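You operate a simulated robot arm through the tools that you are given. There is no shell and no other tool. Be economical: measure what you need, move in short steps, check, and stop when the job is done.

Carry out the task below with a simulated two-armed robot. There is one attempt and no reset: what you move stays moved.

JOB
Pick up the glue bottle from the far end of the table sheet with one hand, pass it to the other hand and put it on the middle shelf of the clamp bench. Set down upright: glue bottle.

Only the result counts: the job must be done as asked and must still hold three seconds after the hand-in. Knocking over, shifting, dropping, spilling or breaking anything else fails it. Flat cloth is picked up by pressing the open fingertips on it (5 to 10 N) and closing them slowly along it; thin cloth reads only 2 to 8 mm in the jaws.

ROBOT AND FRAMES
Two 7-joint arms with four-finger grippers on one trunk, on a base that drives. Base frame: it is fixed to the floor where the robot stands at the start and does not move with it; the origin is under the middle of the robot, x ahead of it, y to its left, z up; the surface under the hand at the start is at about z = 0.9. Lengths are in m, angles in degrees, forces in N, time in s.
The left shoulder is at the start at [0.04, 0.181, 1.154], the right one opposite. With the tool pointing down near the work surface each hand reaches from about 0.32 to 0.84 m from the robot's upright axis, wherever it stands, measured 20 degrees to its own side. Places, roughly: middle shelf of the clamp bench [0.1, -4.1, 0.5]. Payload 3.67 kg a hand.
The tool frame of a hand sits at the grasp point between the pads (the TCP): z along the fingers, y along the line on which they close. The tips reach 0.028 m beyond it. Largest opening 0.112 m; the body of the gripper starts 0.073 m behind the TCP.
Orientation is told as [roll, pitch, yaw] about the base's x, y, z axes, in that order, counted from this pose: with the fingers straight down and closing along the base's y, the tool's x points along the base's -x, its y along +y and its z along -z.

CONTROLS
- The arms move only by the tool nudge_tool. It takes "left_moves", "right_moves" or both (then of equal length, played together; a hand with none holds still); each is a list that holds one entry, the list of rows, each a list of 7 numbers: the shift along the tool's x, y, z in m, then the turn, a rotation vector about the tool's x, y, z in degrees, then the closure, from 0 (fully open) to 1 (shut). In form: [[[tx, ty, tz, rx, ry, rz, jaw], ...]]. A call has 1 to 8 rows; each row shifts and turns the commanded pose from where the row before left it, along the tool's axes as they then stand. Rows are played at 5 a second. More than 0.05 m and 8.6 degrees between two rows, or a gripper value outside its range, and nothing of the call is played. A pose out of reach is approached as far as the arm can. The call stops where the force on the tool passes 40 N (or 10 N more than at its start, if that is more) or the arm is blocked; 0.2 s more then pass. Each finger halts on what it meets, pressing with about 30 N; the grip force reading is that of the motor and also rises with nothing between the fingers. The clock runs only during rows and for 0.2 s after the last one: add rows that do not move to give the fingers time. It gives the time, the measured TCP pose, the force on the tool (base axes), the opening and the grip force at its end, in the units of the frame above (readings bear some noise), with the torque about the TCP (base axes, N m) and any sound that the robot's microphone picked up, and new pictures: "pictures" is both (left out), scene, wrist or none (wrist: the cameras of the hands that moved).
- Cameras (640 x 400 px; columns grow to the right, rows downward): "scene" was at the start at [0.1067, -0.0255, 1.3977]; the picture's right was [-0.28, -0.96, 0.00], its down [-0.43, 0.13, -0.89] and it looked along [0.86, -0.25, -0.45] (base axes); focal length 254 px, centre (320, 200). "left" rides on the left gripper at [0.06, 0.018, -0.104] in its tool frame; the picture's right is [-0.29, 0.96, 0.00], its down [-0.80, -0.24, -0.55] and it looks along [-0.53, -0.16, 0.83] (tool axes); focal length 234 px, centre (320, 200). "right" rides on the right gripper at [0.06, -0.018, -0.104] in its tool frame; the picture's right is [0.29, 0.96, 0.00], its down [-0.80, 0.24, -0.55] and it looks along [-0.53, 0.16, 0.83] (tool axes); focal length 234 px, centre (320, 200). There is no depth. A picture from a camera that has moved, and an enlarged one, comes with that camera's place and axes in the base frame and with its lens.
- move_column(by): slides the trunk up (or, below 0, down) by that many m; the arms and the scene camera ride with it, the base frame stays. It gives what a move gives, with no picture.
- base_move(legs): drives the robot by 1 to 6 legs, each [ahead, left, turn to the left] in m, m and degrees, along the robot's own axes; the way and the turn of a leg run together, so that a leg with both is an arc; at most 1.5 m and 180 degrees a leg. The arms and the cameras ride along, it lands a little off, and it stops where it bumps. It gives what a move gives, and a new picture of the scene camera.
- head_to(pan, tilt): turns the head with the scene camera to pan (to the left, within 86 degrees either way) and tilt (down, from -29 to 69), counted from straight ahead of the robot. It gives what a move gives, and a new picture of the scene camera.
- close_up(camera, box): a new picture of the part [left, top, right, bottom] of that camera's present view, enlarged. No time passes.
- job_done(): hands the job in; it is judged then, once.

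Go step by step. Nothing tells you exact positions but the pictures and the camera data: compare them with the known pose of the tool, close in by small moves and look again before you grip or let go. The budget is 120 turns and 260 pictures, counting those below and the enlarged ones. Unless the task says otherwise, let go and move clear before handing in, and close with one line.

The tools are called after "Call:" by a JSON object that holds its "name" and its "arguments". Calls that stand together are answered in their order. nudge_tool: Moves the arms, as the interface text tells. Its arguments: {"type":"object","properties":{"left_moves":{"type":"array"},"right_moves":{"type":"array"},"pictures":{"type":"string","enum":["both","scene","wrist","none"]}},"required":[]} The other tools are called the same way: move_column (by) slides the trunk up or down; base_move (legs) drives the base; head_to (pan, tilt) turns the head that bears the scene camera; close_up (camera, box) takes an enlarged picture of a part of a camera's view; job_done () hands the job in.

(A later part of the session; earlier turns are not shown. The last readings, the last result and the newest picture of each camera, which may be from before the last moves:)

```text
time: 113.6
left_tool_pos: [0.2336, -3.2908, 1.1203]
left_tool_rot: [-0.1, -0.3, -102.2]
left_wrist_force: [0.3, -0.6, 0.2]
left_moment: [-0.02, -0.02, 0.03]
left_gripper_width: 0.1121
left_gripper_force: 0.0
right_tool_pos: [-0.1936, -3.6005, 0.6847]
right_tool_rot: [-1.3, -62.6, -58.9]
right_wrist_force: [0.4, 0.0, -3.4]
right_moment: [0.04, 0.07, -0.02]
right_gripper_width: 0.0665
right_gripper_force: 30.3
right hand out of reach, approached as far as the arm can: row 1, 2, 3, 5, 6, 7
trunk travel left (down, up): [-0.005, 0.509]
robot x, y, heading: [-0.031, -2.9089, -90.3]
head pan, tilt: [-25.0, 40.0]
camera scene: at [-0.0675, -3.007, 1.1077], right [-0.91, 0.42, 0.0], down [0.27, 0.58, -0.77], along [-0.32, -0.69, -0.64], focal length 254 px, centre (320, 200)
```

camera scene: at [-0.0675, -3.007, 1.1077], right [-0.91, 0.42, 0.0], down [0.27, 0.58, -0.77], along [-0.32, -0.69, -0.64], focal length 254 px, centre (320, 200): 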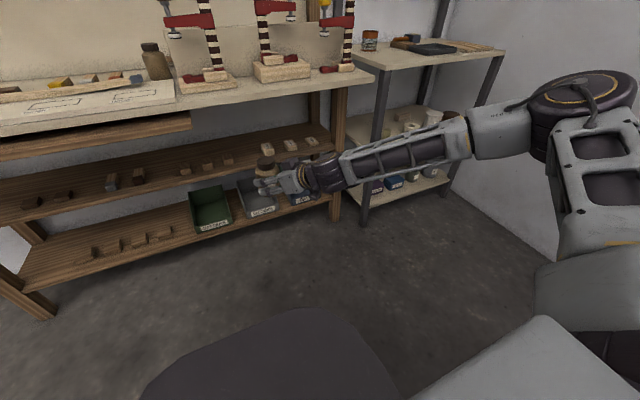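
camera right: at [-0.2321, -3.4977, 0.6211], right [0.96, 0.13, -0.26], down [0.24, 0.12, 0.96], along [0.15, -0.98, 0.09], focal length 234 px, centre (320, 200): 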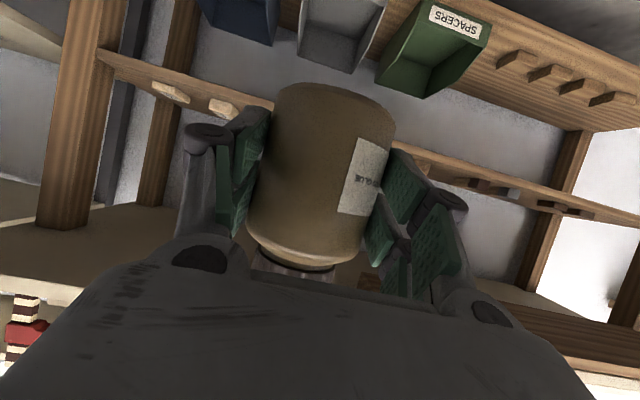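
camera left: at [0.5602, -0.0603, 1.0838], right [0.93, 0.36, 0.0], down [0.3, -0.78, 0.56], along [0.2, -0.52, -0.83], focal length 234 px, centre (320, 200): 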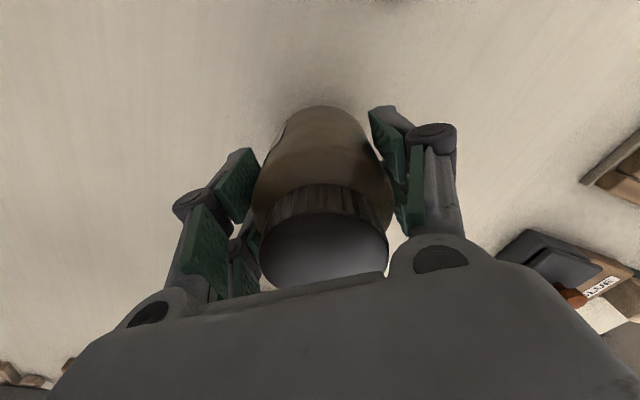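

That made it worse, so the opposite turn should help. I'll rotate to point about 30° right and try going down.

Call:
{"name": "nudge_tool", "arguments": {"right_moves": [[[0, 0, 0, 7.55, 0, 3.9, 1], [0, 0, 0, 7.55, 0, 3.9, 1], [0, 0, 0, 7.55, 0, 3.9, 1], [0, 0, 0, 7.55, 0, 3.9, 1], [0, 0, 0, 7.55, 0, 3.9, 1], [0, 0, 0, 7.55, 0, 3.9, 1], [0, 0, 0, 7.55, 0, 3.9, 1]]], "pictures": "none"}}

Call:
{"name": "nudge_tool", "arguments": {"right_moves": [[[0.0358, 0, 0.018, 0, 0, 0, 1], [0.0358, 0, 0.018, 0, 0, 0, 1], [0.0358, 0, 0.018, 0, 0, 0, 1], [0, 0, 0, 0, 0, 0, 1]]], "pictures": "scene"}}

```text
time: 115.2
left_tool_pos: [0.2329, -3.2895, 1.12]
left_tool_rot: [-0.1, -0.2, -102.2]
left_wrist_force: [-0.6, 0.4, -0.7]
left_moment: [0.0, 0.03, -0.03]
left_gripper_width: 0.112
left_gripper_force: 0.1
right_tool_pos: [-0.2363, -3.5766, 0.7141]
right_tool_rot: [0.4, -63.3, -119.9]
right_wrist_force: [-0.4, 1.0, -2.4]
right_moment: [0.04, -0.05, -0.02]
right_gripper_width: 0.0666
right_gripper_force: 29.9
right hand out of reach, approached as far as the arm can: row 1, 6, 7
trunk travel left (down, up): [-0.005, 0.509]
robot x, y, heading: [-0.0278, -2.9092, -90.1]
head pan, tilt: [-25.0, 40.0]
```

```text
time: 116.2
left_tool_pos: [0.233, -3.2905, 1.1188]
left_tool_rot: [-0.1, -0.3, -102.1]
left_wrist_force: [-0.9, -0.1, 0.4]
left_moment: [0.02, 0.02, 0.0]
left_gripper_width: 0.1117
left_gripper_force: 0.1
right_tool_pos: [-0.2832, -3.5534, 0.6297]
right_tool_rot: [0.3, -63.5, -119.8]
right_wrist_force: [-0.2, 0.6, -3.2]
right_moment: [0.03, -0.03, -0.04]
right_gripper_width: 0.0665
right_gripper_force: 29.9
right hand out of reach, approached as far as the arm can: row 1, 2, 3
trunk travel left (down, up): [-0.005, 0.509]
robot x, y, heading: [-0.0273, -2.9108, -90.0]
head pan, tilt: [-25.0, 40.0]
camera scene: at [-0.0672, -3.007, 1.1077], right [-0.91, 0.42, 0.0], down [0.27, 0.58, -0.77], along [-0.32, -0.69, -0.64], focal length 254 px, centre (320, 200)
```

scene: 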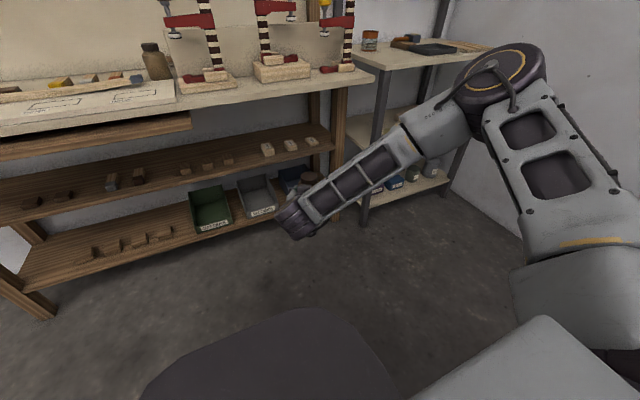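

The limit seems tied to reaching far and low. I'll test closer in, at about 0.58 m ahead, yaw -15°.

Call:
{"name": "nudge_tool", "arguments": {"right_moves": [[[-0.003, 0.005, -0.0316, 0, 0, 0, 1], [-0.003, 0.005, -0.0316, 0, 0, 0, 1], [-0.003, 0.005, -0.0316, 0, 0, 0, 1], [0, 0, 0, -6.7, 0, -3.35, 1], [0, 0, 0, -6.7, 0, -3.35, 1], [0.0269, 0, 0.0134, 0, 0, 0, 1], [0.0269, 0, 0.0134, 0, 0, 0, 1], [0.0269, 0, 0.0134, 0, 0, 0, 1]]], "pictures": "none"}}

```text
time: 118.0
left_tool_pos: [0.2328, -3.2898, 1.1193]
left_tool_rot: [0.0, -0.3, -102.2]
left_wrist_force: [-0.1, 0.2, -0.2]
left_moment: [-0.03, 0.0, -0.01]
left_gripper_width: 0.1122
left_gripper_force: 0.0
right_tool_pos: [-0.2374, -3.4895, 0.6]
right_tool_rot: [0.3, -63.3, -104.8]
right_wrist_force: [0.6, -0.9, -2.4]
right_moment: [0.04, 0.0, 0.02]
right_gripper_width: 0.0667
right_gripper_force: 29.6
right hand out of reach, approached as far as the arm can: row 8
trunk travel left (down, up): [-0.005, 0.509]
robot x, y, heading: [-0.0278, -2.9127, -90.3]
head pan, tilt: [-25.0, 40.0]
```

Here it gets down to z 0.60, about 4 cm short. Making the hand 8–10° steeper raises the wrist and gains that height. The jar would lean slightly, but pressing it down on the shelf squares it up in the grip. I'll test the reach with 8°.

Call:
{"name": "nudge_tool", "arguments": {"right_moves": [[[0, 0, 0, 0, 8, 0, 1], [0.0123, 0, 0.0086, 0, 0, 0, 1], [0.0123, 0, 0.0086, 0, 0, 0, 1], [0.0123, 0, 0.0086, 0, 0, 0, 1], [0, 0, 0, 0, 0, 0, 1]]], "pictures": "scene"}}

```text
time: 119.2
left_tool_pos: [0.2317, -3.2894, 1.1195]
left_tool_rot: [-0.1, -0.3, -102.2]
left_wrist_force: [0.1, 0.6, -0.3]
left_moment: [0.0, -0.04, -0.03]
left_gripper_width: 0.1119
left_gripper_force: 0.1
right_tool_pos: [-0.2446, -3.4883, 0.5624]
right_tool_rot: [0.2, -55.4, -104.9]
right_wrist_force: [-0.4, 0.2, -2.8]
right_moment: [0.05, 0.01, 0.01]
right_gripper_width: 0.067
right_gripper_force: 30.3
right hand out of reach, approached as far as the arm can: row 4
trunk travel left (down, up): [-0.005, 0.509]
robot x, y, heading: [-0.0291, -2.9099, -89.9]
head pan, tilt: [-25.0, 40.0]
camera scene: at [-0.0673, -3.007, 1.1077], right [-0.91, 0.42, 0.0], down [0.27, 0.58, -0.77], along [-0.32, -0.69, -0.64], focal length 254 px, centre (320, 200)
```

scene: 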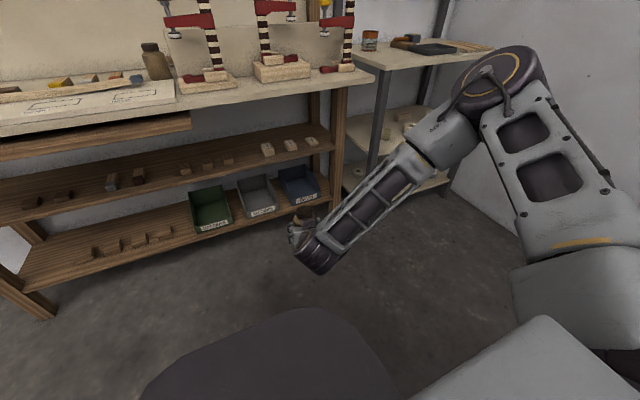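

With 8° it reaches z = 0.562. The worktop overhangs to y ≈ -3.84, so I'll approach with the base turned about 20° right to keep the elbow clear. I'll tilt 4° more, extend a bit and test the reach again here.

Call:
{"name": "nudge_tool", "arguments": {"right_moves": [[[-0.0156, 0, -0.0125, 0, 4, 0, 1], [-0.0203, 0, 0.0253, 0, 0, 0, 1], [-0.0203, 0, 0.0253, 0, 0, 0, 1], [0, 0, 0, -3.9, 0, -3.1, 1], [0.0078, 0, 0.0062, 0, 0, 0, 1], [0.0078, 0, 0.0062, 0, 0, 0, 1], [0.0078, 0, 0.0062, 0, 0, 0, 1], [0, 0, 0, 0, 0, 0, 1]]], "pictures": "wrist"}}

```text
time: 121.0
left_tool_pos: [0.2318, -3.2891, 1.1194]
left_tool_rot: [-0.1, -0.3, -102.2]
left_wrist_force: [-0.1, -0.1, 0.5]
left_moment: [-0.01, 0.01, 0.0]
left_gripper_width: 0.1119
left_gripper_force: 0.0
right_tool_pos: [-0.2627, -3.548, 0.5528]
right_tool_rot: [0.3, -51.4, -99.8]
right_wrist_force: [0.2, 0.0, -2.4]
right_moment: [0.07, 0.02, -0.03]
right_gripper_width: 0.0666
right_gripper_force: 29.6
trunk travel left (down, up): [-0.005, 0.509]
robot x, y, heading: [-0.0278, -2.9096, -90.3]
head pan, tilt: [-25.0, 40.0]
camera right: at [-0.2593, -3.4283, 0.571], right [0.97, 0.02, -0.22], down [0.22, -0.1, 0.97], along [-0.01, -0.99, -0.1], focal length 234 px, centre (320, 200)
```

right: 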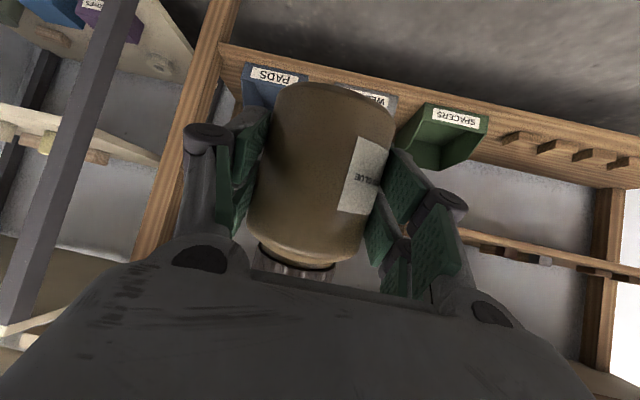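

It reaches z = 0.553 with no limit, which is enough. I'll raise to z ≈ 0.60, turn the base 12° right and drive to a staging point about 15 cm short.

Call:
{"name": "nudge_tool", "arguments": {"right_moves": [[[-0.0184, 0, -0.0147, 0, 0, 0, 1], [-0.0184, 0, -0.0147, 0, 0, 0, 1]]], "pictures": "none"}}

Call:
{"name": "base_move", "arguments": {"legs": [[0, 0, -12], [0.334, 0.317, 0]]}}

```text
time: 121.6
left_tool_pos: [0.2334, -3.2891, 1.1194]
left_tool_rot: [-0.1, -0.3, -102.2]
left_wrist_force: [0.0, 0.4, -0.9]
left_moment: [-0.01, 0.03, -0.02]
left_gripper_width: 0.1118
left_gripper_force: 0.0
right_tool_pos: [-0.2615, -3.549, 0.6005]
right_tool_rot: [0.1, -51.4, -99.7]
right_wrist_force: [0.9, 0.6, -3.5]
right_moment: [0.05, 0.01, 0.0]
right_gripper_width: 0.0669
right_gripper_force: 30.1
trunk travel left (down, up): [-0.005, 0.509]
robot x, y, heading: [-0.0285, -2.9049, -90.0]
head pan, tilt: [-25.0, 40.0]
```

```text
time: 125.2
left_tool_pos: [0.3902, -3.7303, 1.1183]
left_tool_rot: [-0.3, -0.3, -114.0]
left_wrist_force: [-1.2, -0.2, -0.9]
left_moment: [-0.05, 0.05, -0.01]
left_gripper_width: 0.1117
left_gripper_force: 0.1
right_tool_pos: [-0.1463, -3.8808, 0.5986]
right_tool_rot: [0.1, -51.4, -111.7]
right_wrist_force: [-0.2, -0.2, -3.4]
right_moment: [0.02, 0.01, -0.01]
right_gripper_width: 0.0666
right_gripper_force: 30.0
trunk travel left (down, up): [-0.005, 0.509]
robot x, y, heading: [0.2111, -3.3035, -102.2]
head pan, tilt: [-25.0, 40.0]
camera scene: at [0.1551, -3.3917, 1.1077], right [-0.8, 0.6, 0.0], down [0.39, 0.51, -0.77], along [-0.46, -0.61, -0.64], focal length 254 px, centre (320, 200)
```

scene: 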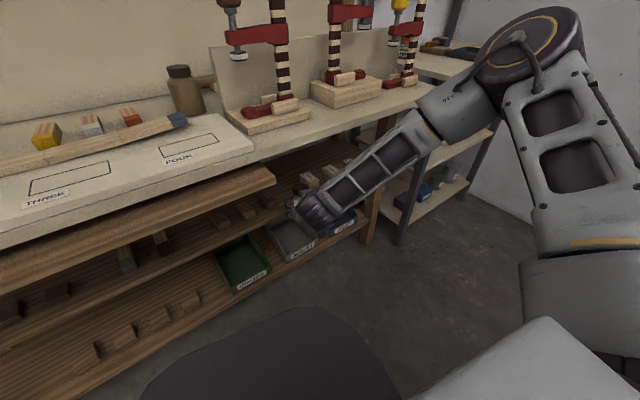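

Clear so far. I'll look through the right wrist camera and zoom in around the hand.

Call:
{"name": "close_up", "arguments": {"camera": "right", "box": [0, 0, 640, 400]}}

Call:
{"name": "close_up", "arguments": {"camera": "scene", "box": [200, 110, 440, 270]}}

```text
1.00 times, centred on (320, 200) of right (not enlarged: the box is as wide or as high as the picture)
camera zoom: at [-0.1199, -3.7637, 0.6176], right [0.96, -0.18, -0.22], down [0.2, -0.15, 0.97], along [-0.21, -0.97, -0.1], focal length 234 px, centre (320, 200)
```

zoom: 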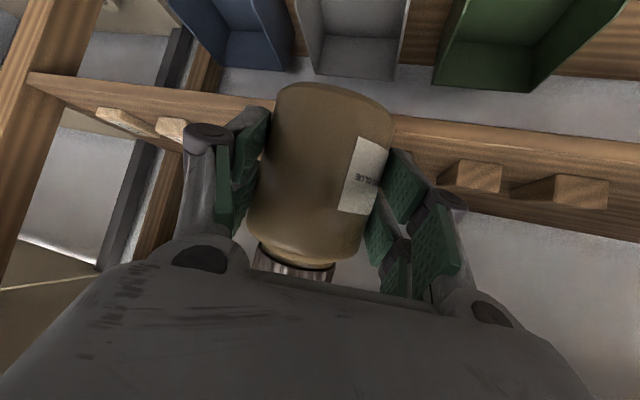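

```text
2.50 times, centred on (320, 190) of scene
camera zoom: at [0.1551, -3.3917, 1.1077], right [-0.8, 0.6, 0.0], down [0.39, 0.51, -0.77], along [-0.46, -0.61, -0.64], focal length 635 px, centre (320, 225)
```

zoom: 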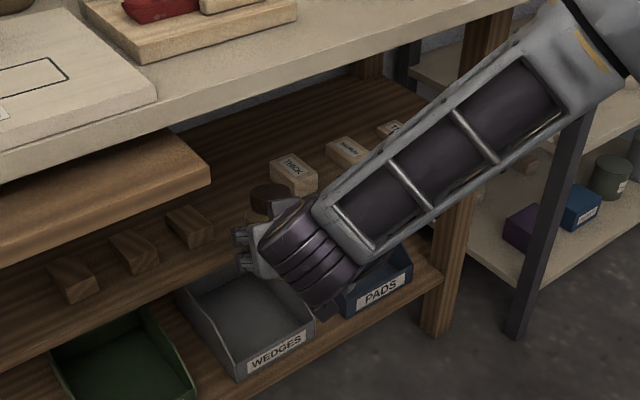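

Call:
{"name": "close_up", "arguments": {"camera": "right", "box": [380, 90, 640, 250]}}

Call:
{"name": "close_up", "arguments": {"camera": "right", "box": [20, 60, 280, 220]}}

```text
2.46 times, centred on (510, 170) of right
camera zoom: at [-0.1199, -3.7637, 0.6176], right [0.96, -0.18, -0.22], down [0.2, -0.15, 0.97], along [-0.21, -0.97, -0.1], focal length 576 px, centre (-148, 274)
```

zoom: 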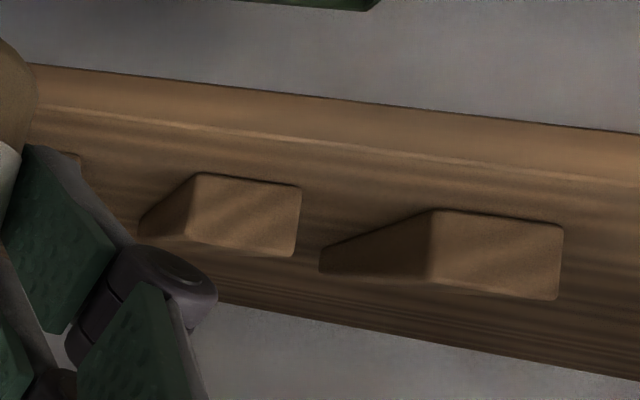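

```text
2.46 times, centred on (150, 140) of right
camera zoom: at [-0.1199, -3.7637, 0.6176], right [0.96, -0.18, -0.22], down [0.2, -0.15, 0.97], along [-0.21, -0.97, -0.1], focal length 576 px, centre (738, 348)
```

zoom: 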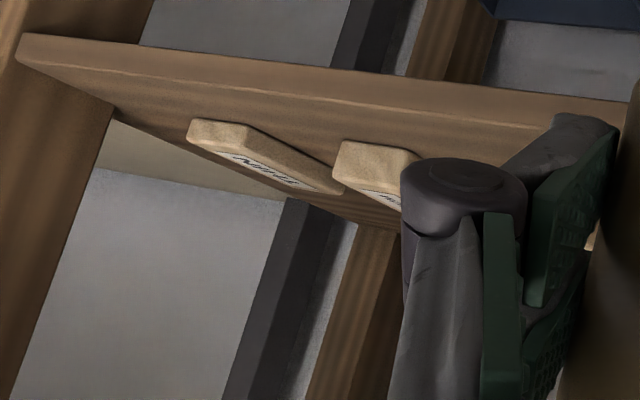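

The shelf top at z ≈ 0.52 is confirmed. I'll drive 10 cm further in, then check before the final approach.

Call:
{"name": "base_move", "arguments": {"legs": [[0.1, -0.006, 0]]}}

Call:
{"name": "close_up", "arguments": {"camera": "right", "box": [0, 0, 640, 400]}}

```text
time: 126.3
left_tool_pos: [0.3623, -3.8267, 1.119]
left_tool_rot: [-0.1, -0.2, -114.2]
left_wrist_force: [-0.2, -1.5, -0.8]
left_moment: [0.07, -0.05, -0.03]
left_gripper_width: 0.1121
left_gripper_force: 0.1
right_tool_pos: [-0.1747, -3.977, 0.5994]
right_tool_rot: [0.1, -51.3, -111.8]
right_wrist_force: [-1.0, -1.2, -2.7]
right_moment: [0.05, -0.02, 0.01]
right_gripper_width: 0.0668
right_gripper_force: 30.0
trunk travel left (down, up): [-0.005, 0.509]
robot x, y, heading: [0.1874, -3.3995, -102.2]
head pan, tilt: [-25.0, 40.0]
camera scene: at [0.1275, -3.4889, 1.1075], right [-0.8, 0.6, 0.0], down [0.39, 0.51, -0.76], along [-0.46, -0.61, -0.64], focal length 254 px, centre (320, 200)
```

scene: 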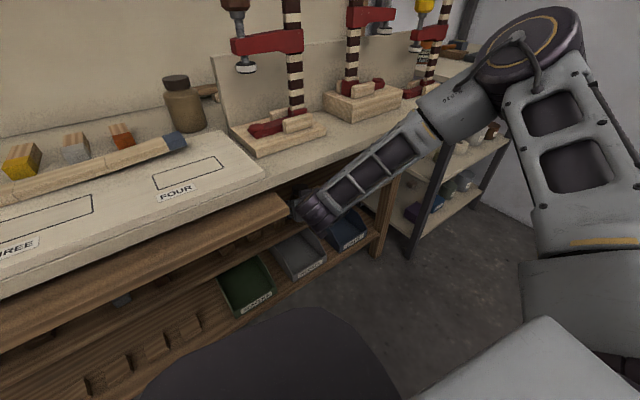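

```text
1.00 times, centred on (320, 200) of right (not enlarged: the box is as wide or as high as the picture)
camera zoom: at [-0.1475, -3.86, 0.6168], right [0.96, -0.19, -0.22], down [0.2, -0.15, 0.97], along [-0.21, -0.97, -0.11], focal length 234 px, centre (320, 200)
```

zoom: 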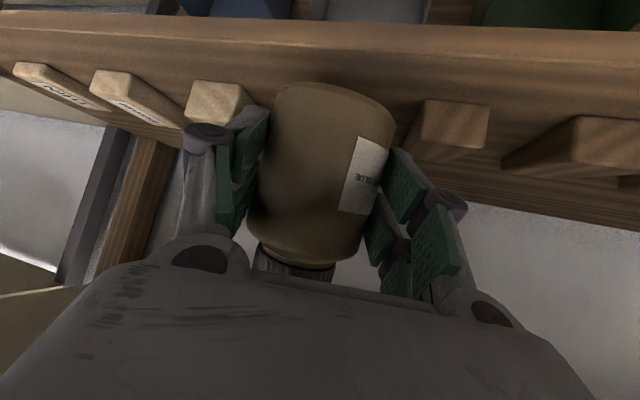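

The gap (x -0.26 to -0.126) is confirmed from this camera. I'll extend with the arm, to keep the elbow back from the worktop, by the last 4.8 cm at this height.

Call:
{"name": "nudge_tool", "arguments": {"right_moves": [[[-0.015, 0.0045, 0.0187, 0, 0, 0, 1], [-0.015, 0.0045, 0.0187, 0, 0, 0, 1], [0, 0, 0, 0, 0, 0, 1]]]}}

```text
time: 127.1
left_tool_pos: [0.3634, -3.8166, 1.1227]
left_tool_rot: [0.0, -0.8, -114.2]
left_wrist_force: [0.2, -0.2, 0.5]
left_moment: [0.01, 0.0, -0.02]
left_gripper_width: 0.1119
left_gripper_force: 0.0
right_tool_pos: [-0.1787, -4.0097, 0.596]
right_tool_rot: [0.0, -50.9, -111.1]
right_wrist_force: [0.5, -0.2, -2.9]
right_moment: [0.04, -0.04, -0.03]
right_gripper_width: 0.0668
right_gripper_force: 29.4
trunk travel left (down, up): [-0.005, 0.509]
robot x, y, heading: [0.1874, -3.3985, -102.3]
head pan, tilt: [-25.0, 40.0]
camera scene: at [0.1295, -3.4764, 1.1082], right [-0.8, 0.6, 0.0], down [0.39, 0.51, -0.77], along [-0.46, -0.62, -0.64], focal length 254 px, centre (320, 200)
camera right: at [-0.1526, -3.8919, 0.6162], right [0.96, -0.18, -0.22], down [0.2, -0.15, 0.97], along [-0.2, -0.97, -0.11], focal length 234 px, centre (320, 200)
```

scene: 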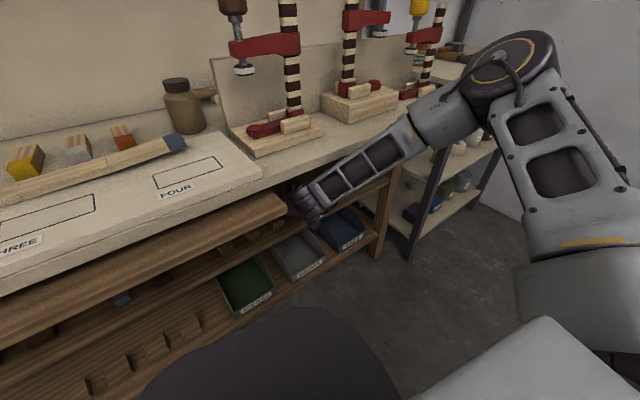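
right: 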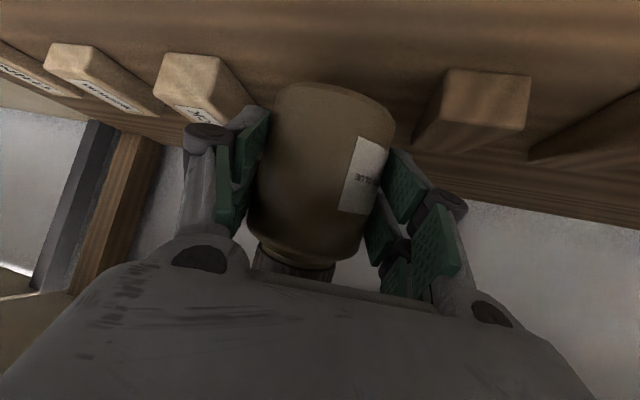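

The robot's body got pushed back slightly: the left hand's pose shifted, so part of the right arm is touching something, probably the wrist against the bench's overhang. I'll back off at once and look closer.

Call:
{"name": "nudge_tool", "arguments": {"right_moves": [[[0.015, -0.0045, -0.0187, 0, 0, 0, 1], [0.015, -0.0045, -0.0187, 0, 0, 0, 1], [0, 0, 0, 0, 0, 0, 1]]], "pictures": "none"}}

Call:
{"name": "close_up", "arguments": {"camera": "scene", "box": [240, 60, 460, 240]}}

Call:
{"name": "head_to", "arguments": {"pan": -30, "tilt": 60}}

```text
time: 127.9
left_tool_pos: [0.3632, -3.8274, 1.1192]
left_tool_rot: [-0.2, -0.3, -114.0]
left_wrist_force: [-0.4, -0.3, -0.4]
left_moment: [-0.02, 0.03, 0.01]
left_gripper_width: 0.1119
left_gripper_force: 0.0
right_tool_pos: [-0.1725, -3.9768, 0.5997]
right_tool_rot: [0.3, -51.5, -111.8]
right_wrist_force: [0.3, 0.1, -2.9]
right_moment: [0.04, -0.02, 0.0]
right_gripper_width: 0.0667
right_gripper_force: 30.4
trunk travel left (down, up): [-0.005, 0.509]
robot x, y, heading: [0.186, -3.4011, -101.9]
head pan, tilt: [-25.0, 40.0]
```

```text
2.22 times, centred on (350, 150) of scene
camera zoom: at [0.1276, -3.4884, 1.1078], right [-0.8, 0.6, 0.0], down [0.39, 0.51, -0.77], along [-0.46, -0.61, -0.64], focal length 564 px, centre (253, 311)
```

zoom: 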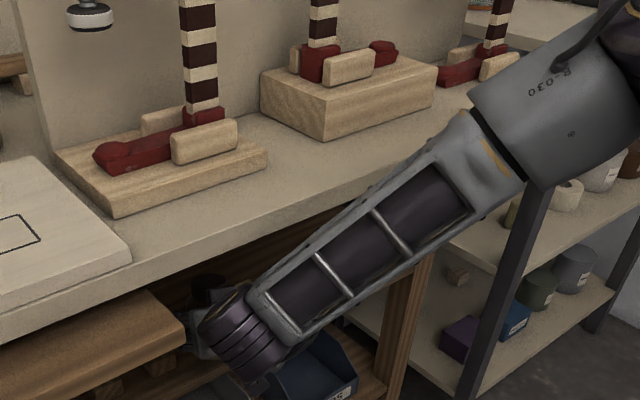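

```text
time: 128.7
left_tool_pos: [0.363, -3.8267, 1.1194]
left_tool_rot: [-0.1, -0.3, -114.1]
left_wrist_force: [0.3, -0.1, -0.2]
left_moment: [0.03, 0.01, -0.01]
left_gripper_width: 0.1117
left_gripper_force: 0.1
right_tool_pos: [-0.174, -3.977, 0.5997]
right_tool_rot: [0.2, -51.4, -111.7]
right_wrist_force: [0.7, -0.4, -3.3]
right_moment: [0.06, -0.01, 0.0]
right_gripper_width: 0.0667
right_gripper_force: 30.6
trunk travel left (down, up): [-0.005, 0.509]
robot x, y, heading: [0.1838, -3.3989, -102.2]
head pan, tilt: [-30.0, 60.0]
camera scene: at [0.1345, -3.469, 1.081], right [-0.74, 0.67, 0.0], down [0.58, 0.64, -0.5], along [-0.34, -0.37, -0.87], focal length 254 px, centre (320, 200)
```

scene: 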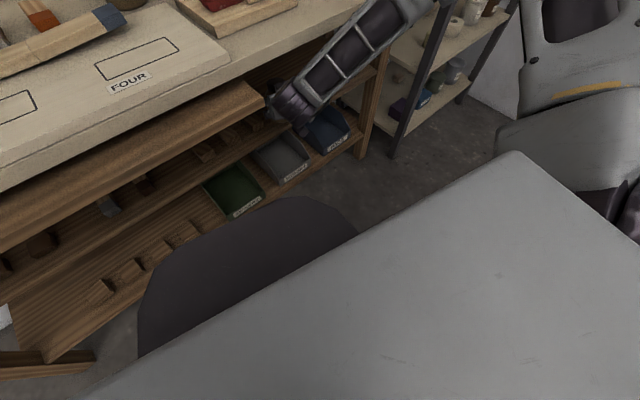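

It's free again. The forearm meets the worktop edge, so I need the base turned further right. I'll back out 30 cm and test a pose with the arm more extended (0.68 m ahead, 0.15 m right) and the hand yawed a bit left.

Call:
{"name": "base_move", "arguments": {"legs": [[-0.3, 0, 0]]}}

Call:
{"name": "nudge_tool", "arguments": {"right_moves": [[[0, 0, 0, -5.85, 0, -4.65, 1], [0, 0, 0, -5.85, 0, -4.65, 1], [-0.0127, 0.04, 0.0156, 0, 0, 0, 1], [-0.0127, 0.04, 0.0156, 0, 0, 0, 1], [0.0078, 0, 0.0062, 0, 0, 0, 1], [0.0117, 0, 0.0094, 0, 0, 0, 1], [0.0078, 0, 0.0062, 0, 0, 0, 1], [0, 0, 0, 0, 0, 0, 1]]], "pictures": "none"}}

```text
time: 130.8
left_tool_pos: [0.4252, -3.5317, 1.1193]
left_tool_rot: [0.0, -0.3, -114.1]
left_wrist_force: [-0.6, 0.1, -0.5]
left_moment: [-0.05, -0.02, -0.04]
left_gripper_width: 0.112
left_gripper_force: 0.0
right_tool_pos: [-0.1114, -3.6832, 0.6]
right_tool_rot: [0.2, -51.5, -111.8]
right_wrist_force: [0.5, 0.4, -2.2]
right_moment: [0.08, -0.02, 0.0]
right_gripper_width: 0.0665
right_gripper_force: 29.9
trunk travel left (down, up): [-0.005, 0.509]
robot x, y, heading: [0.2455, -3.1037, -101.8]
head pan, tilt: [-30.0, 60.0]
camera scene: at [0.1974, -3.1744, 1.0811], right [-0.74, 0.67, 0.0], down [0.58, 0.64, -0.5], along [-0.33, -0.37, -0.87], focal length 254 px, centre (320, 200)
```

scene: 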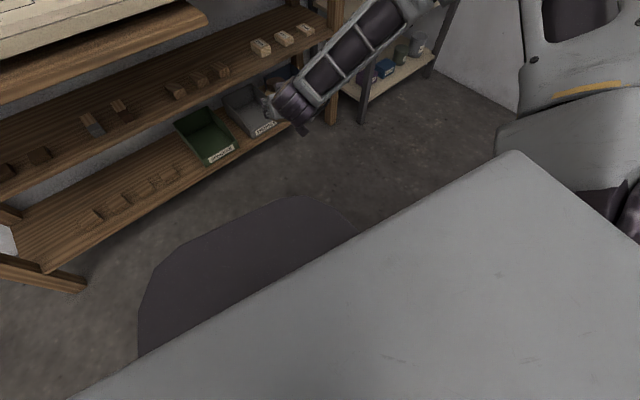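

```text
time: 132.6
left_tool_pos: [0.4256, -3.5327, 1.1189]
left_tool_rot: [-0.1, -0.2, -114.1]
left_wrist_force: [-0.4, -0.9, 0.4]
left_moment: [0.01, 0.0, 0.0]
left_gripper_width: 0.1122
left_gripper_force: 0.2
right_tool_pos: [-0.0481, -3.719, 0.5789]
right_tool_rot: [0.3, -51.5, -96.7]
right_wrist_force: [-0.6, -0.3, -2.6]
right_moment: [0.08, 0.0, 0.01]
right_gripper_width: 0.067
right_gripper_force: 30.4
right hand out of reach, approached as far as the arm can: row 5, 6, 7
trunk travel left (down, up): [-0.005, 0.509]
robot x, y, heading: [0.2489, -3.1071, -101.8]
head pan, tilt: [-30.0, 60.0]
```

The reach limit is z 0.579 here, so I'll steepen 4° more, which gains the last centimetre, and check how the forearm lies.

Call:
{"name": "nudge_tool", "arguments": {"right_moves": [[[0, 0, 0, 0, 4, 0, 1], [0.0081, 0, 0.0074, 0, 0, 0, 1], [0.0081, 0, 0.0074, 0, 0, 0, 1], [0, 0, 0, 0, 0, 0, 1]]], "pictures": "none"}}

Call:
{"name": "head_to", "arguments": {"pan": -30, "tilt": 40}}

```text
time: 133.6
left_tool_pos: [0.4258, -3.5325, 1.1193]
left_tool_rot: [-0.1, -0.3, -114.1]
left_wrist_force: [-0.8, 0.3, 0.4]
left_moment: [0.03, -0.04, -0.04]
left_gripper_width: 0.1121
left_gripper_force: 0.0
right_tool_pos: [-0.0535, -3.7134, 0.5653]
right_tool_rot: [0.2, -47.4, -96.8]
right_wrist_force: [-0.3, -0.2, -2.9]
right_moment: [0.02, -0.02, 0.03]
right_gripper_width: 0.0672
right_gripper_force: 30.0
right hand out of reach, approached as far as the arm can: row 2, 3
trunk travel left (down, up): [-0.005, 0.509]
robot x, y, heading: [0.2493, -3.1043, -102.2]
head pan, tilt: [-30.0, 60.0]
```

```text
time: 134.5
left_tool_pos: [0.4266, -3.5327, 1.1199]
left_tool_rot: [0.0, -0.3, -114.1]
left_wrist_force: [-0.7, 0.3, 0.0]
left_moment: [0.02, -0.01, -0.02]
left_gripper_width: 0.112
left_gripper_force: 0.0
right_tool_pos: [-0.0531, -3.7136, 0.5652]
right_tool_rot: [0.3, -47.4, -96.8]
right_wrist_force: [-1.2, 0.6, -2.9]
right_moment: [0.06, -0.01, -0.02]
right_gripper_width: 0.0665
right_gripper_force: 30.3
trunk travel left (down, up): [-0.005, 0.509]
robot x, y, heading: [0.245, -3.1116, -101.9]
head pan, tilt: [-30.0, 40.0]
camera scene: at [0.185, -3.189, 1.1076], right [-0.74, 0.67, 0.0], down [0.43, 0.48, -0.77], along [-0.51, -0.57, -0.64], focal length 254 px, centre (320, 200)
```

scene: 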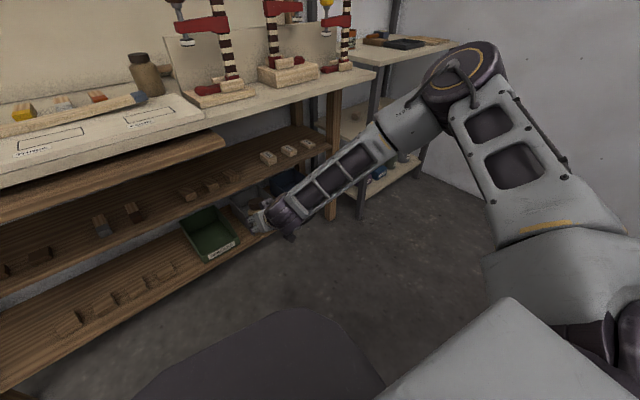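

Good: z 0.565 is reachable here. I'll raise 3.5 cm, turn the base 18° right, and drive to a staging point 12 cm short.

Call:
{"name": "nudge_tool", "arguments": {"right_moves": [[[-0.0129, 0, -0.0119, 0, 0, 0, 1], [-0.0129, 0, -0.0119, 0, 0, 0, 1], [0, 0, 0, 0, 0, 0, 1]]], "pictures": "none"}}

Call:
{"name": "base_move", "arguments": {"legs": [[0, 0, -18], [0.238, 0.179, 0]]}}

Call:
{"name": "close_up", "arguments": {"camera": "right", "box": [0, 0, 640, 400]}}

```text
time: 135.3
left_tool_pos: [0.4261, -3.5316, 1.1182]
left_tool_rot: [-0.1, -0.3, -114.1]
left_wrist_force: [-0.8, 0.5, 0.8]
left_moment: [0.02, 0.02, 0.01]
left_gripper_width: 0.1119
left_gripper_force: 0.0
right_tool_pos: [-0.054, -3.7132, 0.6003]
right_tool_rot: [0.1, -47.3, -96.8]
right_wrist_force: [-0.2, -0.8, -2.6]
right_moment: [0.04, -0.01, -0.01]
right_gripper_width: 0.0667
right_gripper_force: 29.8
trunk travel left (down, up): [-0.005, 0.509]
robot x, y, heading: [0.2501, -3.1046, -102.0]
head pan, tilt: [-30.0, 40.0]
```

```text
time: 138.4
left_tool_pos: [0.3174, -3.8636, 1.1192]
left_tool_rot: [-0.3, -0.3, -132.2]
left_wrist_force: [0.2, -0.7, -0.1]
left_moment: [0.02, 0.04, -0.03]
left_gripper_width: 0.112
left_gripper_force: 0.1
right_tool_pos: [-0.1941, -3.8858, 0.6006]
right_tool_rot: [0.2, -47.4, -114.8]
right_wrist_force: [0.2, -0.4, -2.7]
right_moment: [0.05, -0.02, -0.02]
right_gripper_width: 0.0668
right_gripper_force: 30.4
trunk travel left (down, up): [-0.005, 0.509]
robot x, y, heading: [0.2816, -3.4028, -120.0]
head pan, tilt: [-30.0, 40.0]
camera scene: at [0.1959, -3.462, 1.1076], right [-0.5, 0.87, 0.0], down [0.56, 0.32, -0.77], along [-0.66, -0.38, -0.64], focal length 254 px, centre (320, 200)
```

scene: 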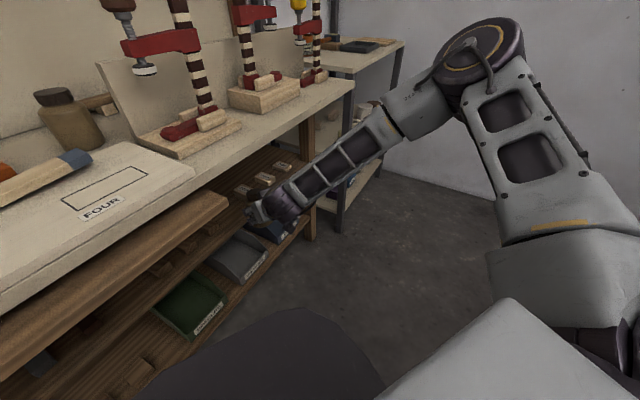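

```text
1.00 times, centred on (320, 200) of right (not enlarged: the box is as wide or as high as the picture)
camera zoom: at [-0.1621, -3.7713, 0.6269], right [0.95, -0.22, -0.21], down [0.16, -0.22, 0.96], along [-0.26, -0.95, -0.17], focal length 234 px, centre (320, 200)
```

zoom: 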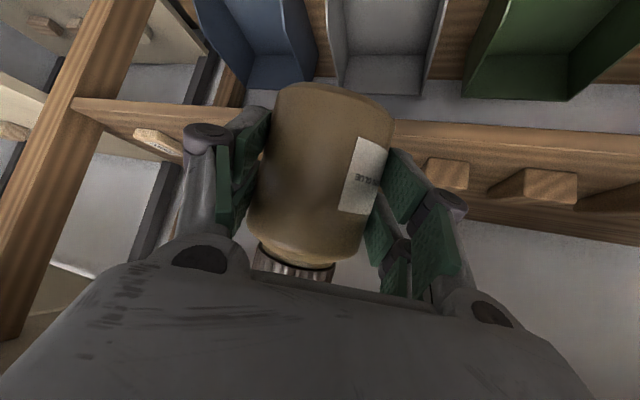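

The forearm geometry is much better. I'll drive the remaining 12 cm in two parts, watching for any push.

Call:
{"name": "base_move", "arguments": {"legs": [[0.06, 0.039, 0]]}}

Call:
{"name": "close_up", "arguments": {"camera": "scene", "box": [200, 80, 440, 260]}}

```text
time: 139.4
left_tool_pos: [0.3225, -3.9346, 1.1175]
left_tool_rot: [-0.2, -0.2, -132.3]
left_wrist_force: [0.3, -0.3, -0.1]
left_moment: [0.07, -0.01, 0.01]
left_gripper_width: 0.112
left_gripper_force: 0.1
right_tool_pos: [-0.1899, -3.9568, 0.6001]
right_tool_rot: [0.0, -47.4, -114.8]
right_wrist_force: [0.6, -1.1, -3.0]
right_moment: [0.07, 0.0, -0.01]
right_gripper_width: 0.0667
right_gripper_force: 30.7
trunk travel left (down, up): [-0.005, 0.509]
robot x, y, heading: [0.2878, -3.4755, -120.2]
head pan, tilt: [-30.0, 40.0]
camera scene: at [0.1997, -3.5338, 1.1076], right [-0.5, 0.87, 0.0], down [0.56, 0.32, -0.77], along [-0.66, -0.38, -0.64], focal length 254 px, centre (320, 200)
```

scene: 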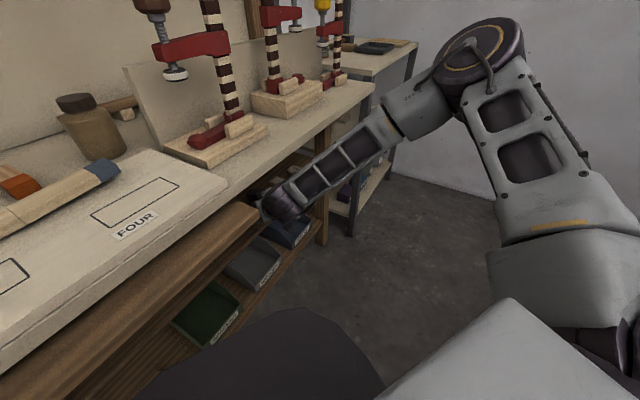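

```text
2.22 times, centred on (320, 170) of scene
camera zoom: at [0.1997, -3.5338, 1.1076], right [-0.5, 0.87, 0.0], down [0.56, 0.32, -0.77], along [-0.66, -0.38, -0.64], focal length 564 px, centre (320, 267)
```

zoom: 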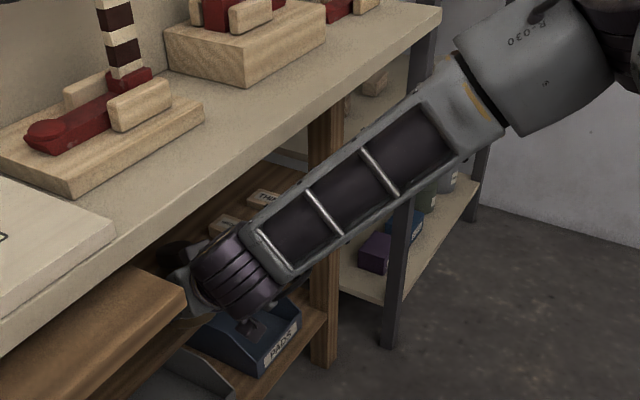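

Clear so far. I'll lower 1.4 cm before going in under the overhang — the jar's lowest edge still clears the shelf by about 1 cm — then do the last 5 cm.

Call:
{"name": "nudge_tool", "arguments": {"right_moves": [[[0.0103, 0, 0.0095, 0, 0, 0, 1], [0, 0, 0, 0, 0, 0, 1]]], "pictures": "wrist"}}

Call:
{"name": "base_move", "arguments": {"legs": [[0.043, 0.028, 0]]}}

Call:
{"name": "close_up", "arguments": {"camera": "right", "box": [0, 0, 640, 400]}}

```text
time: 140.0
left_tool_pos: [0.3227, -3.9325, 1.12]
left_tool_rot: [-0.1, -0.4, -132.2]
left_wrist_force: [0.4, 0.2, -0.4]
left_moment: [-0.02, 0.0, 0.02]
left_gripper_width: 0.1119
left_gripper_force: 0.1
right_tool_pos: [-0.1904, -3.9563, 0.5865]
right_tool_rot: [0.2, -47.3, -115.0]
right_wrist_force: [-0.5, 1.1, -3.6]
right_moment: [0.04, -0.07, 0.0]
right_gripper_width: 0.0668
right_gripper_force: 30.3
trunk travel left (down, up): [-0.005, 0.509]
robot x, y, heading: [0.2847, -3.468, -120.2]
head pan, tilt: [-30.0, 40.0]
camera right: at [-0.1582, -3.8418, 0.6131], right [0.95, -0.22, -0.21], down [0.16, -0.22, 0.96], along [-0.26, -0.95, -0.17], focal length 234 px, centre (320, 200)
```

right: 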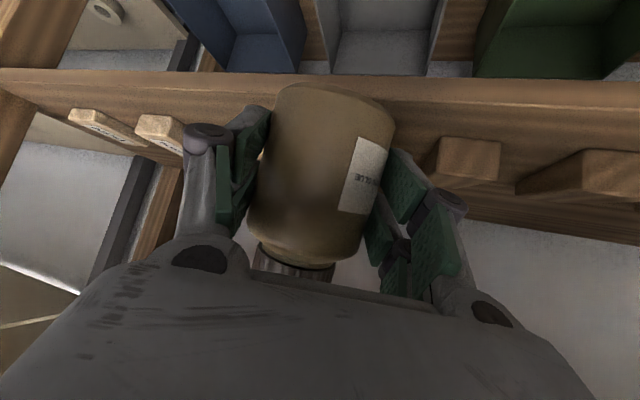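

```text
time: 140.9
left_tool_pos: [0.3256, -3.9863, 1.1179]
left_tool_rot: [-0.2, -0.1, -132.0]
left_wrist_force: [-0.5, -0.7, -0.2]
left_moment: [0.07, 0.02, 0.04]
left_gripper_width: 0.1118
left_gripper_force: 0.1
right_tool_pos: [-0.1878, -4.0085, 0.5846]
right_tool_rot: [0.1, -47.3, -114.7]
right_wrist_force: [-0.2, -1.1, -3.3]
right_moment: [0.05, -0.04, -0.01]
right_gripper_width: 0.0666
right_gripper_force: 30.4
trunk travel left (down, up): [-0.005, 0.509]
robot x, y, heading: [0.2858, -3.5237, -120.1]
head pan, tilt: [-30.0, 40.0]
camera scene: at [0.2026, -3.585, 1.1076], right [-0.5, 0.87, 0.0], down [0.56, 0.32, -0.77], along [-0.66, -0.38, -0.64], focal length 254 px, centre (320, 200)
```

scene: 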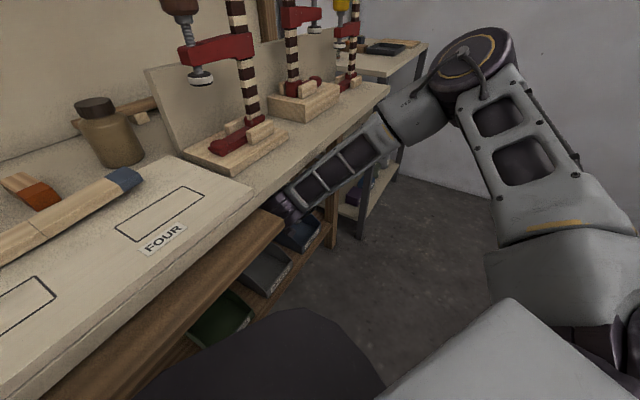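

```text
1.00 times, centred on (320, 200) of right (not enlarged: the box is as wide or as high as the picture)
camera zoom: at [-0.1551, -3.8943, 0.6124], right [0.95, -0.22, -0.21], down [0.16, -0.22, 0.96], along [-0.26, -0.95, -0.17], focal length 234 px, centre (320, 200)
```

zoom: 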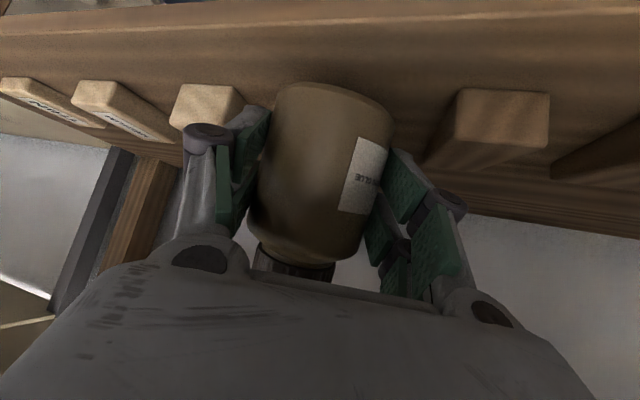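

Exactly at the target with nothing pushing. I'll now lower in small steps and watch for contact.

Call:
{"name": "nudge_tool", "arguments": {"right_moves": [[[0.0022, 0, 0.002, 0, 0, 0, 1], [0.0015, 0, 0.00135, 0, 0, 0, 1], [0.0015, 0, 0.00135, 0, 0, 0, 1], [0.0015, 0, 0.00135, 0, 0, 0, 1], [0, 0, 0, 0, 0, 0, 1]]], "pictures": "wrist"}}

```text
time: 142.1
left_tool_pos: [0.3249, -3.9839, 1.1185]
left_tool_rot: [-0.1, -0.3, -132.1]
left_wrist_force: [0.9, -0.4, 0.2]
left_moment: [0.0, 0.03, 0.0]
left_gripper_width: 0.1121
left_gripper_force: 0.0
right_tool_pos: [-0.1873, -4.0076, 0.5771]
right_tool_rot: [0.2, -47.5, -114.9]
right_wrist_force: [-1.2, 0.5, 0.0]
right_moment: [-0.04, 0.03, -0.03]
right_gripper_width: 0.0666
right_gripper_force: 29.8
trunk travel left (down, up): [-0.005, 0.509]
robot x, y, heading: [0.2889, -3.5239, -120.1]
head pan, tilt: [-30.0, 40.0]
camera right: at [-0.155, -3.8938, 0.6044], right [0.95, -0.22, -0.21], down [0.16, -0.22, 0.96], along [-0.26, -0.95, -0.17], focal length 234 px, centre (320, 200)
```

right: 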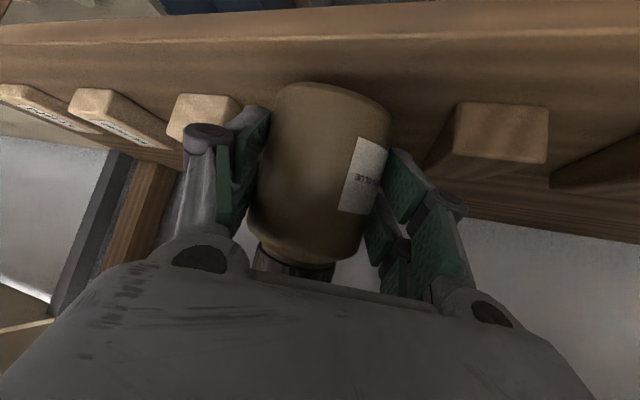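

Contact came exactly at z 0.577 as predicted. Now I'll press down gently so the jar swings flat onto its base within the grip.

Call:
{"name": "nudge_tool", "arguments": {"right_moves": [[[0.0015, 0, 0.00135, 0, 0, 0, 1], [0.0015, 0, 0.00135, 0, 0, 0, 1], [0, 0, 0, 0, 0, 0, 1]]], "pictures": "none"}}

Call:
{"name": "nudge_tool", "arguments": {"right_moves": [[[0.0011, 0, 0.001, 0, 0, 0, 1], [0.0011, 0, 0.001, 0, 0, 0, 1], [0, 0, 0, 0, 0, 0, 1]]], "pictures": "wrist"}}

```text
time: 142.9
left_tool_pos: [0.3275, -3.9828, 1.1207]
left_tool_rot: [0.0, -0.4, -132.1]
left_wrist_force: [-0.3, -0.4, -0.5]
left_moment: [0.0, 0.0, 0.02]
left_gripper_width: 0.1121
left_gripper_force: 0.0
right_tool_pos: [-0.186, -4.0081, 0.5767]
right_tool_rot: [0.1, -47.8, -114.8]
right_wrist_force: [0.6, 4.7, 22.7]
right_moment: [-0.44, 0.4, -0.02]
right_gripper_width: 0.0666
right_gripper_force: 30.0
trunk travel left (down, up): [-0.005, 0.509]
robot x, y, heading: [0.2862, -3.5248, -120.2]
head pan, tilt: [-30.0, 40.0]
```

```text
time: 143.7
left_tool_pos: [0.3285, -3.9828, 1.1193]
left_tool_rot: [-0.2, -0.4, -132.1]
left_wrist_force: [0.3, 0.1, 0.1]
left_moment: [0.02, -0.01, 0.04]
left_gripper_width: 0.112
left_gripper_force: 0.1
right_tool_pos: [-0.1848, -4.0071, 0.5726]
right_tool_rot: [0.2, -47.5, -114.8]
right_wrist_force: [4.0, 4.0, 21.9]
right_moment: [-0.53, 0.21, 0.06]
right_gripper_width: 0.0669
right_gripper_force: 30.1
trunk travel left (down, up): [-0.005, 0.509]
robot x, y, heading: [0.2916, -3.52, -120.0]
head pan, tilt: [-30.0, 40.0]
camera right: at [-0.1539, -3.8933, 0.5987], right [0.95, -0.22, -0.21], down [0.16, -0.22, 0.96], along [-0.26, -0.95, -0.17], focal length 234 px, centre (320, 200)
```

right: 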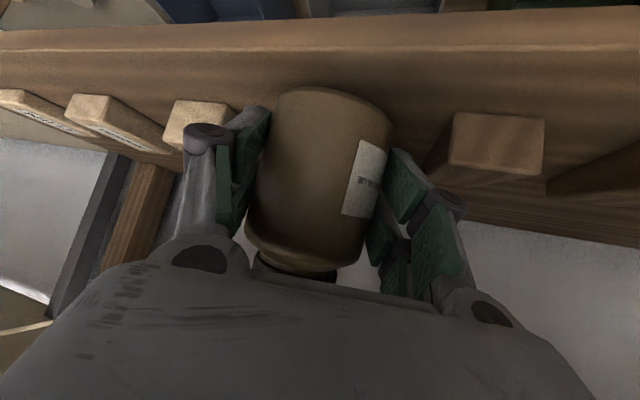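

It's working: the jar is swinging upright in the grip with about 22 N. I'll press a bit more.

Call:
{"name": "nudge_tool", "arguments": {"right_moves": [[[0.0011, 0, 0.001, 0, 0, 0, 1], [0.0011, 0, 0.001, 0, 0, 0, 1], [0, 0, 0, 0, 0, 0, 1]]], "pictures": "none"}}

Call:
{"name": "nudge_tool", "arguments": {"right_moves": [[[0.0011, 0, 0.001, 0, 0, 0, 1], [0, 0, 0, 0, 0, 0, 1]]], "pictures": "wrist"}}

```text
time: 144.5
left_tool_pos: [0.326, -3.9826, 1.1202]
left_tool_rot: [-0.2, -0.3, -132.1]
left_wrist_force: [0.6, 0.0, -0.2]
left_moment: [-0.04, -0.02, 0.01]
left_gripper_width: 0.1119
left_gripper_force: 0.1
right_tool_pos: [-0.1865, -4.0067, 0.5698]
right_tool_rot: [0.1, -47.6, -114.8]
right_wrist_force: [5.5, 7.0, 20.9]
right_moment: [-0.32, 0.12, 0.06]
right_gripper_width: 0.0668
right_gripper_force: 30.2
trunk travel left (down, up): [-0.005, 0.509]
robot x, y, heading: [0.2903, -3.5268, -119.9]
head pan, tilt: [-30.0, 40.0]
```

```text
time: 145.1
left_tool_pos: [0.3265, -3.9818, 1.119]
left_tool_rot: [-0.2, -0.4, -132.1]
left_wrist_force: [-0.3, -0.2, 0.6]
left_moment: [-0.03, 0.02, -0.02]
left_gripper_width: 0.1122
left_gripper_force: 0.0
right_tool_pos: [-0.1858, -4.0078, 0.5674]
right_tool_rot: [0.1, -47.6, -114.8]
right_wrist_force: [6.1, 6.0, 19.1]
right_moment: [-0.35, 0.11, 0.08]
right_gripper_width: 0.067
right_gripper_force: 29.7
trunk travel left (down, up): [-0.005, 0.509]
robot x, y, heading: [0.2856, -3.526, -120.3]
head pan, tilt: [-30.0, 40.0]
camera right: at [-0.1541, -3.8932, 0.5941], right [0.95, -0.22, -0.21], down [0.16, -0.22, 0.96], along [-0.26, -0.95, -0.17], focal length 234 px, centre (320, 200)
```

right: 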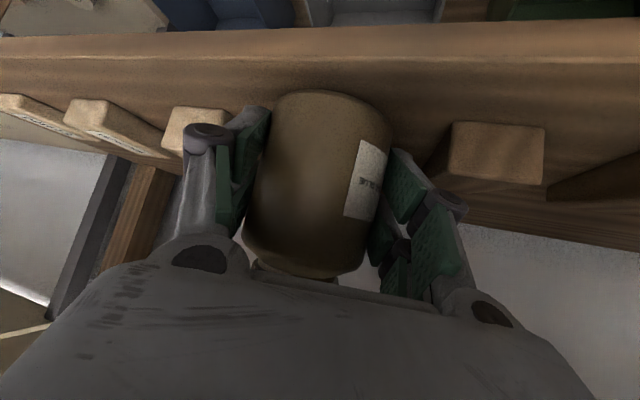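

At 0.567, close to flat. One more small press to see whether the force rises, which would mean the base is flat.

Call:
{"name": "nudge_tool", "arguments": {"right_moves": [[[0.0011, 0, 0.001, 0, 0, 0, 1], [0, 0, 0, 0, 0, 0, 1]]], "pictures": "none"}}

Call:
{"name": "nudge_tool", "arguments": {"right_moves": [[[0.0011, 0, 0.001, 0, 0, 0, 1], [0, 0, 0, 0, 0, 0, 1]]], "pictures": "wrist"}}

```text
time: 145.7
left_tool_pos: [0.3276, -3.9829, 1.1197]
left_tool_rot: [-0.2, -0.4, -132.1]
left_wrist_force: [-0.1, 0.3, 0.2]
left_moment: [0.05, 0.02, -0.01]
left_gripper_width: 0.1117
left_gripper_force: 0.0
right_tool_pos: [-0.1862, -4.007, 0.5683]
right_tool_rot: [0.2, -47.7, -114.8]
right_wrist_force: [6.0, 3.3, 18.9]
right_moment: [-0.48, 0.06, 0.14]
right_gripper_width: 0.0668
right_gripper_force: 30.9
trunk travel left (down, up): [-0.005, 0.509]
robot x, y, heading: [0.285, -3.5256, -119.9]
head pan, tilt: [-30.0, 40.0]
```

```text
time: 146.3
left_tool_pos: [0.3274, -3.9829, 1.1201]
left_tool_rot: [-0.2, -0.4, -132.1]
left_wrist_force: [0.1, -0.1, 0.0]
left_moment: [0.02, -0.02, -0.03]
left_gripper_width: 0.1122
left_gripper_force: 0.1
right_tool_pos: [-0.186, -4.0076, 0.5659]
right_tool_rot: [0.2, -47.6, -114.8]
right_wrist_force: [6.0, -0.8, 18.4]
right_moment: [-0.71, 0.12, 0.23]
right_gripper_width: 0.0664
right_gripper_force: 29.7
trunk travel left (down, up): [-0.005, 0.509]
robot x, y, heading: [0.2816, -3.5228, -120.0]
head pan, tilt: [-30.0, 40.0]
camera right: at [-0.1546, -3.8928, 0.5923], right [0.95, -0.22, -0.21], down [0.16, -0.22, 0.96], along [-0.26, -0.95, -0.17], focal length 234 px, centre (320, 200)
```

right: 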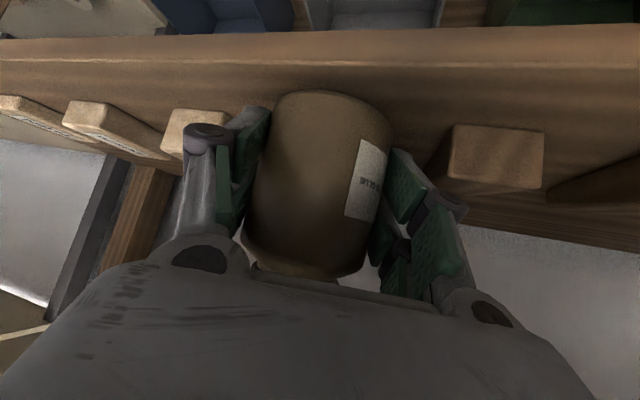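

Call:
{"name": "close_up", "arguments": {"camera": "right", "box": [220, 60, 420, 200]}}

```text
2.86 times, centred on (320, 130) of right
camera zoom: at [-0.1546, -3.8928, 0.5923], right [0.95, -0.22, -0.21], down [0.16, -0.22, 0.96], along [-0.26, -0.95, -0.17], focal length 669 px, centre (320, 400)
```

zoom: 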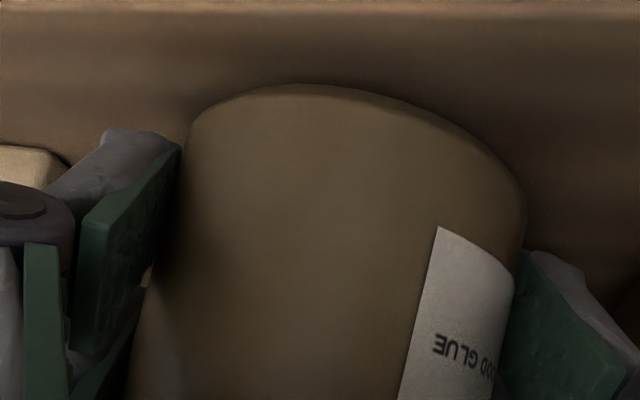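

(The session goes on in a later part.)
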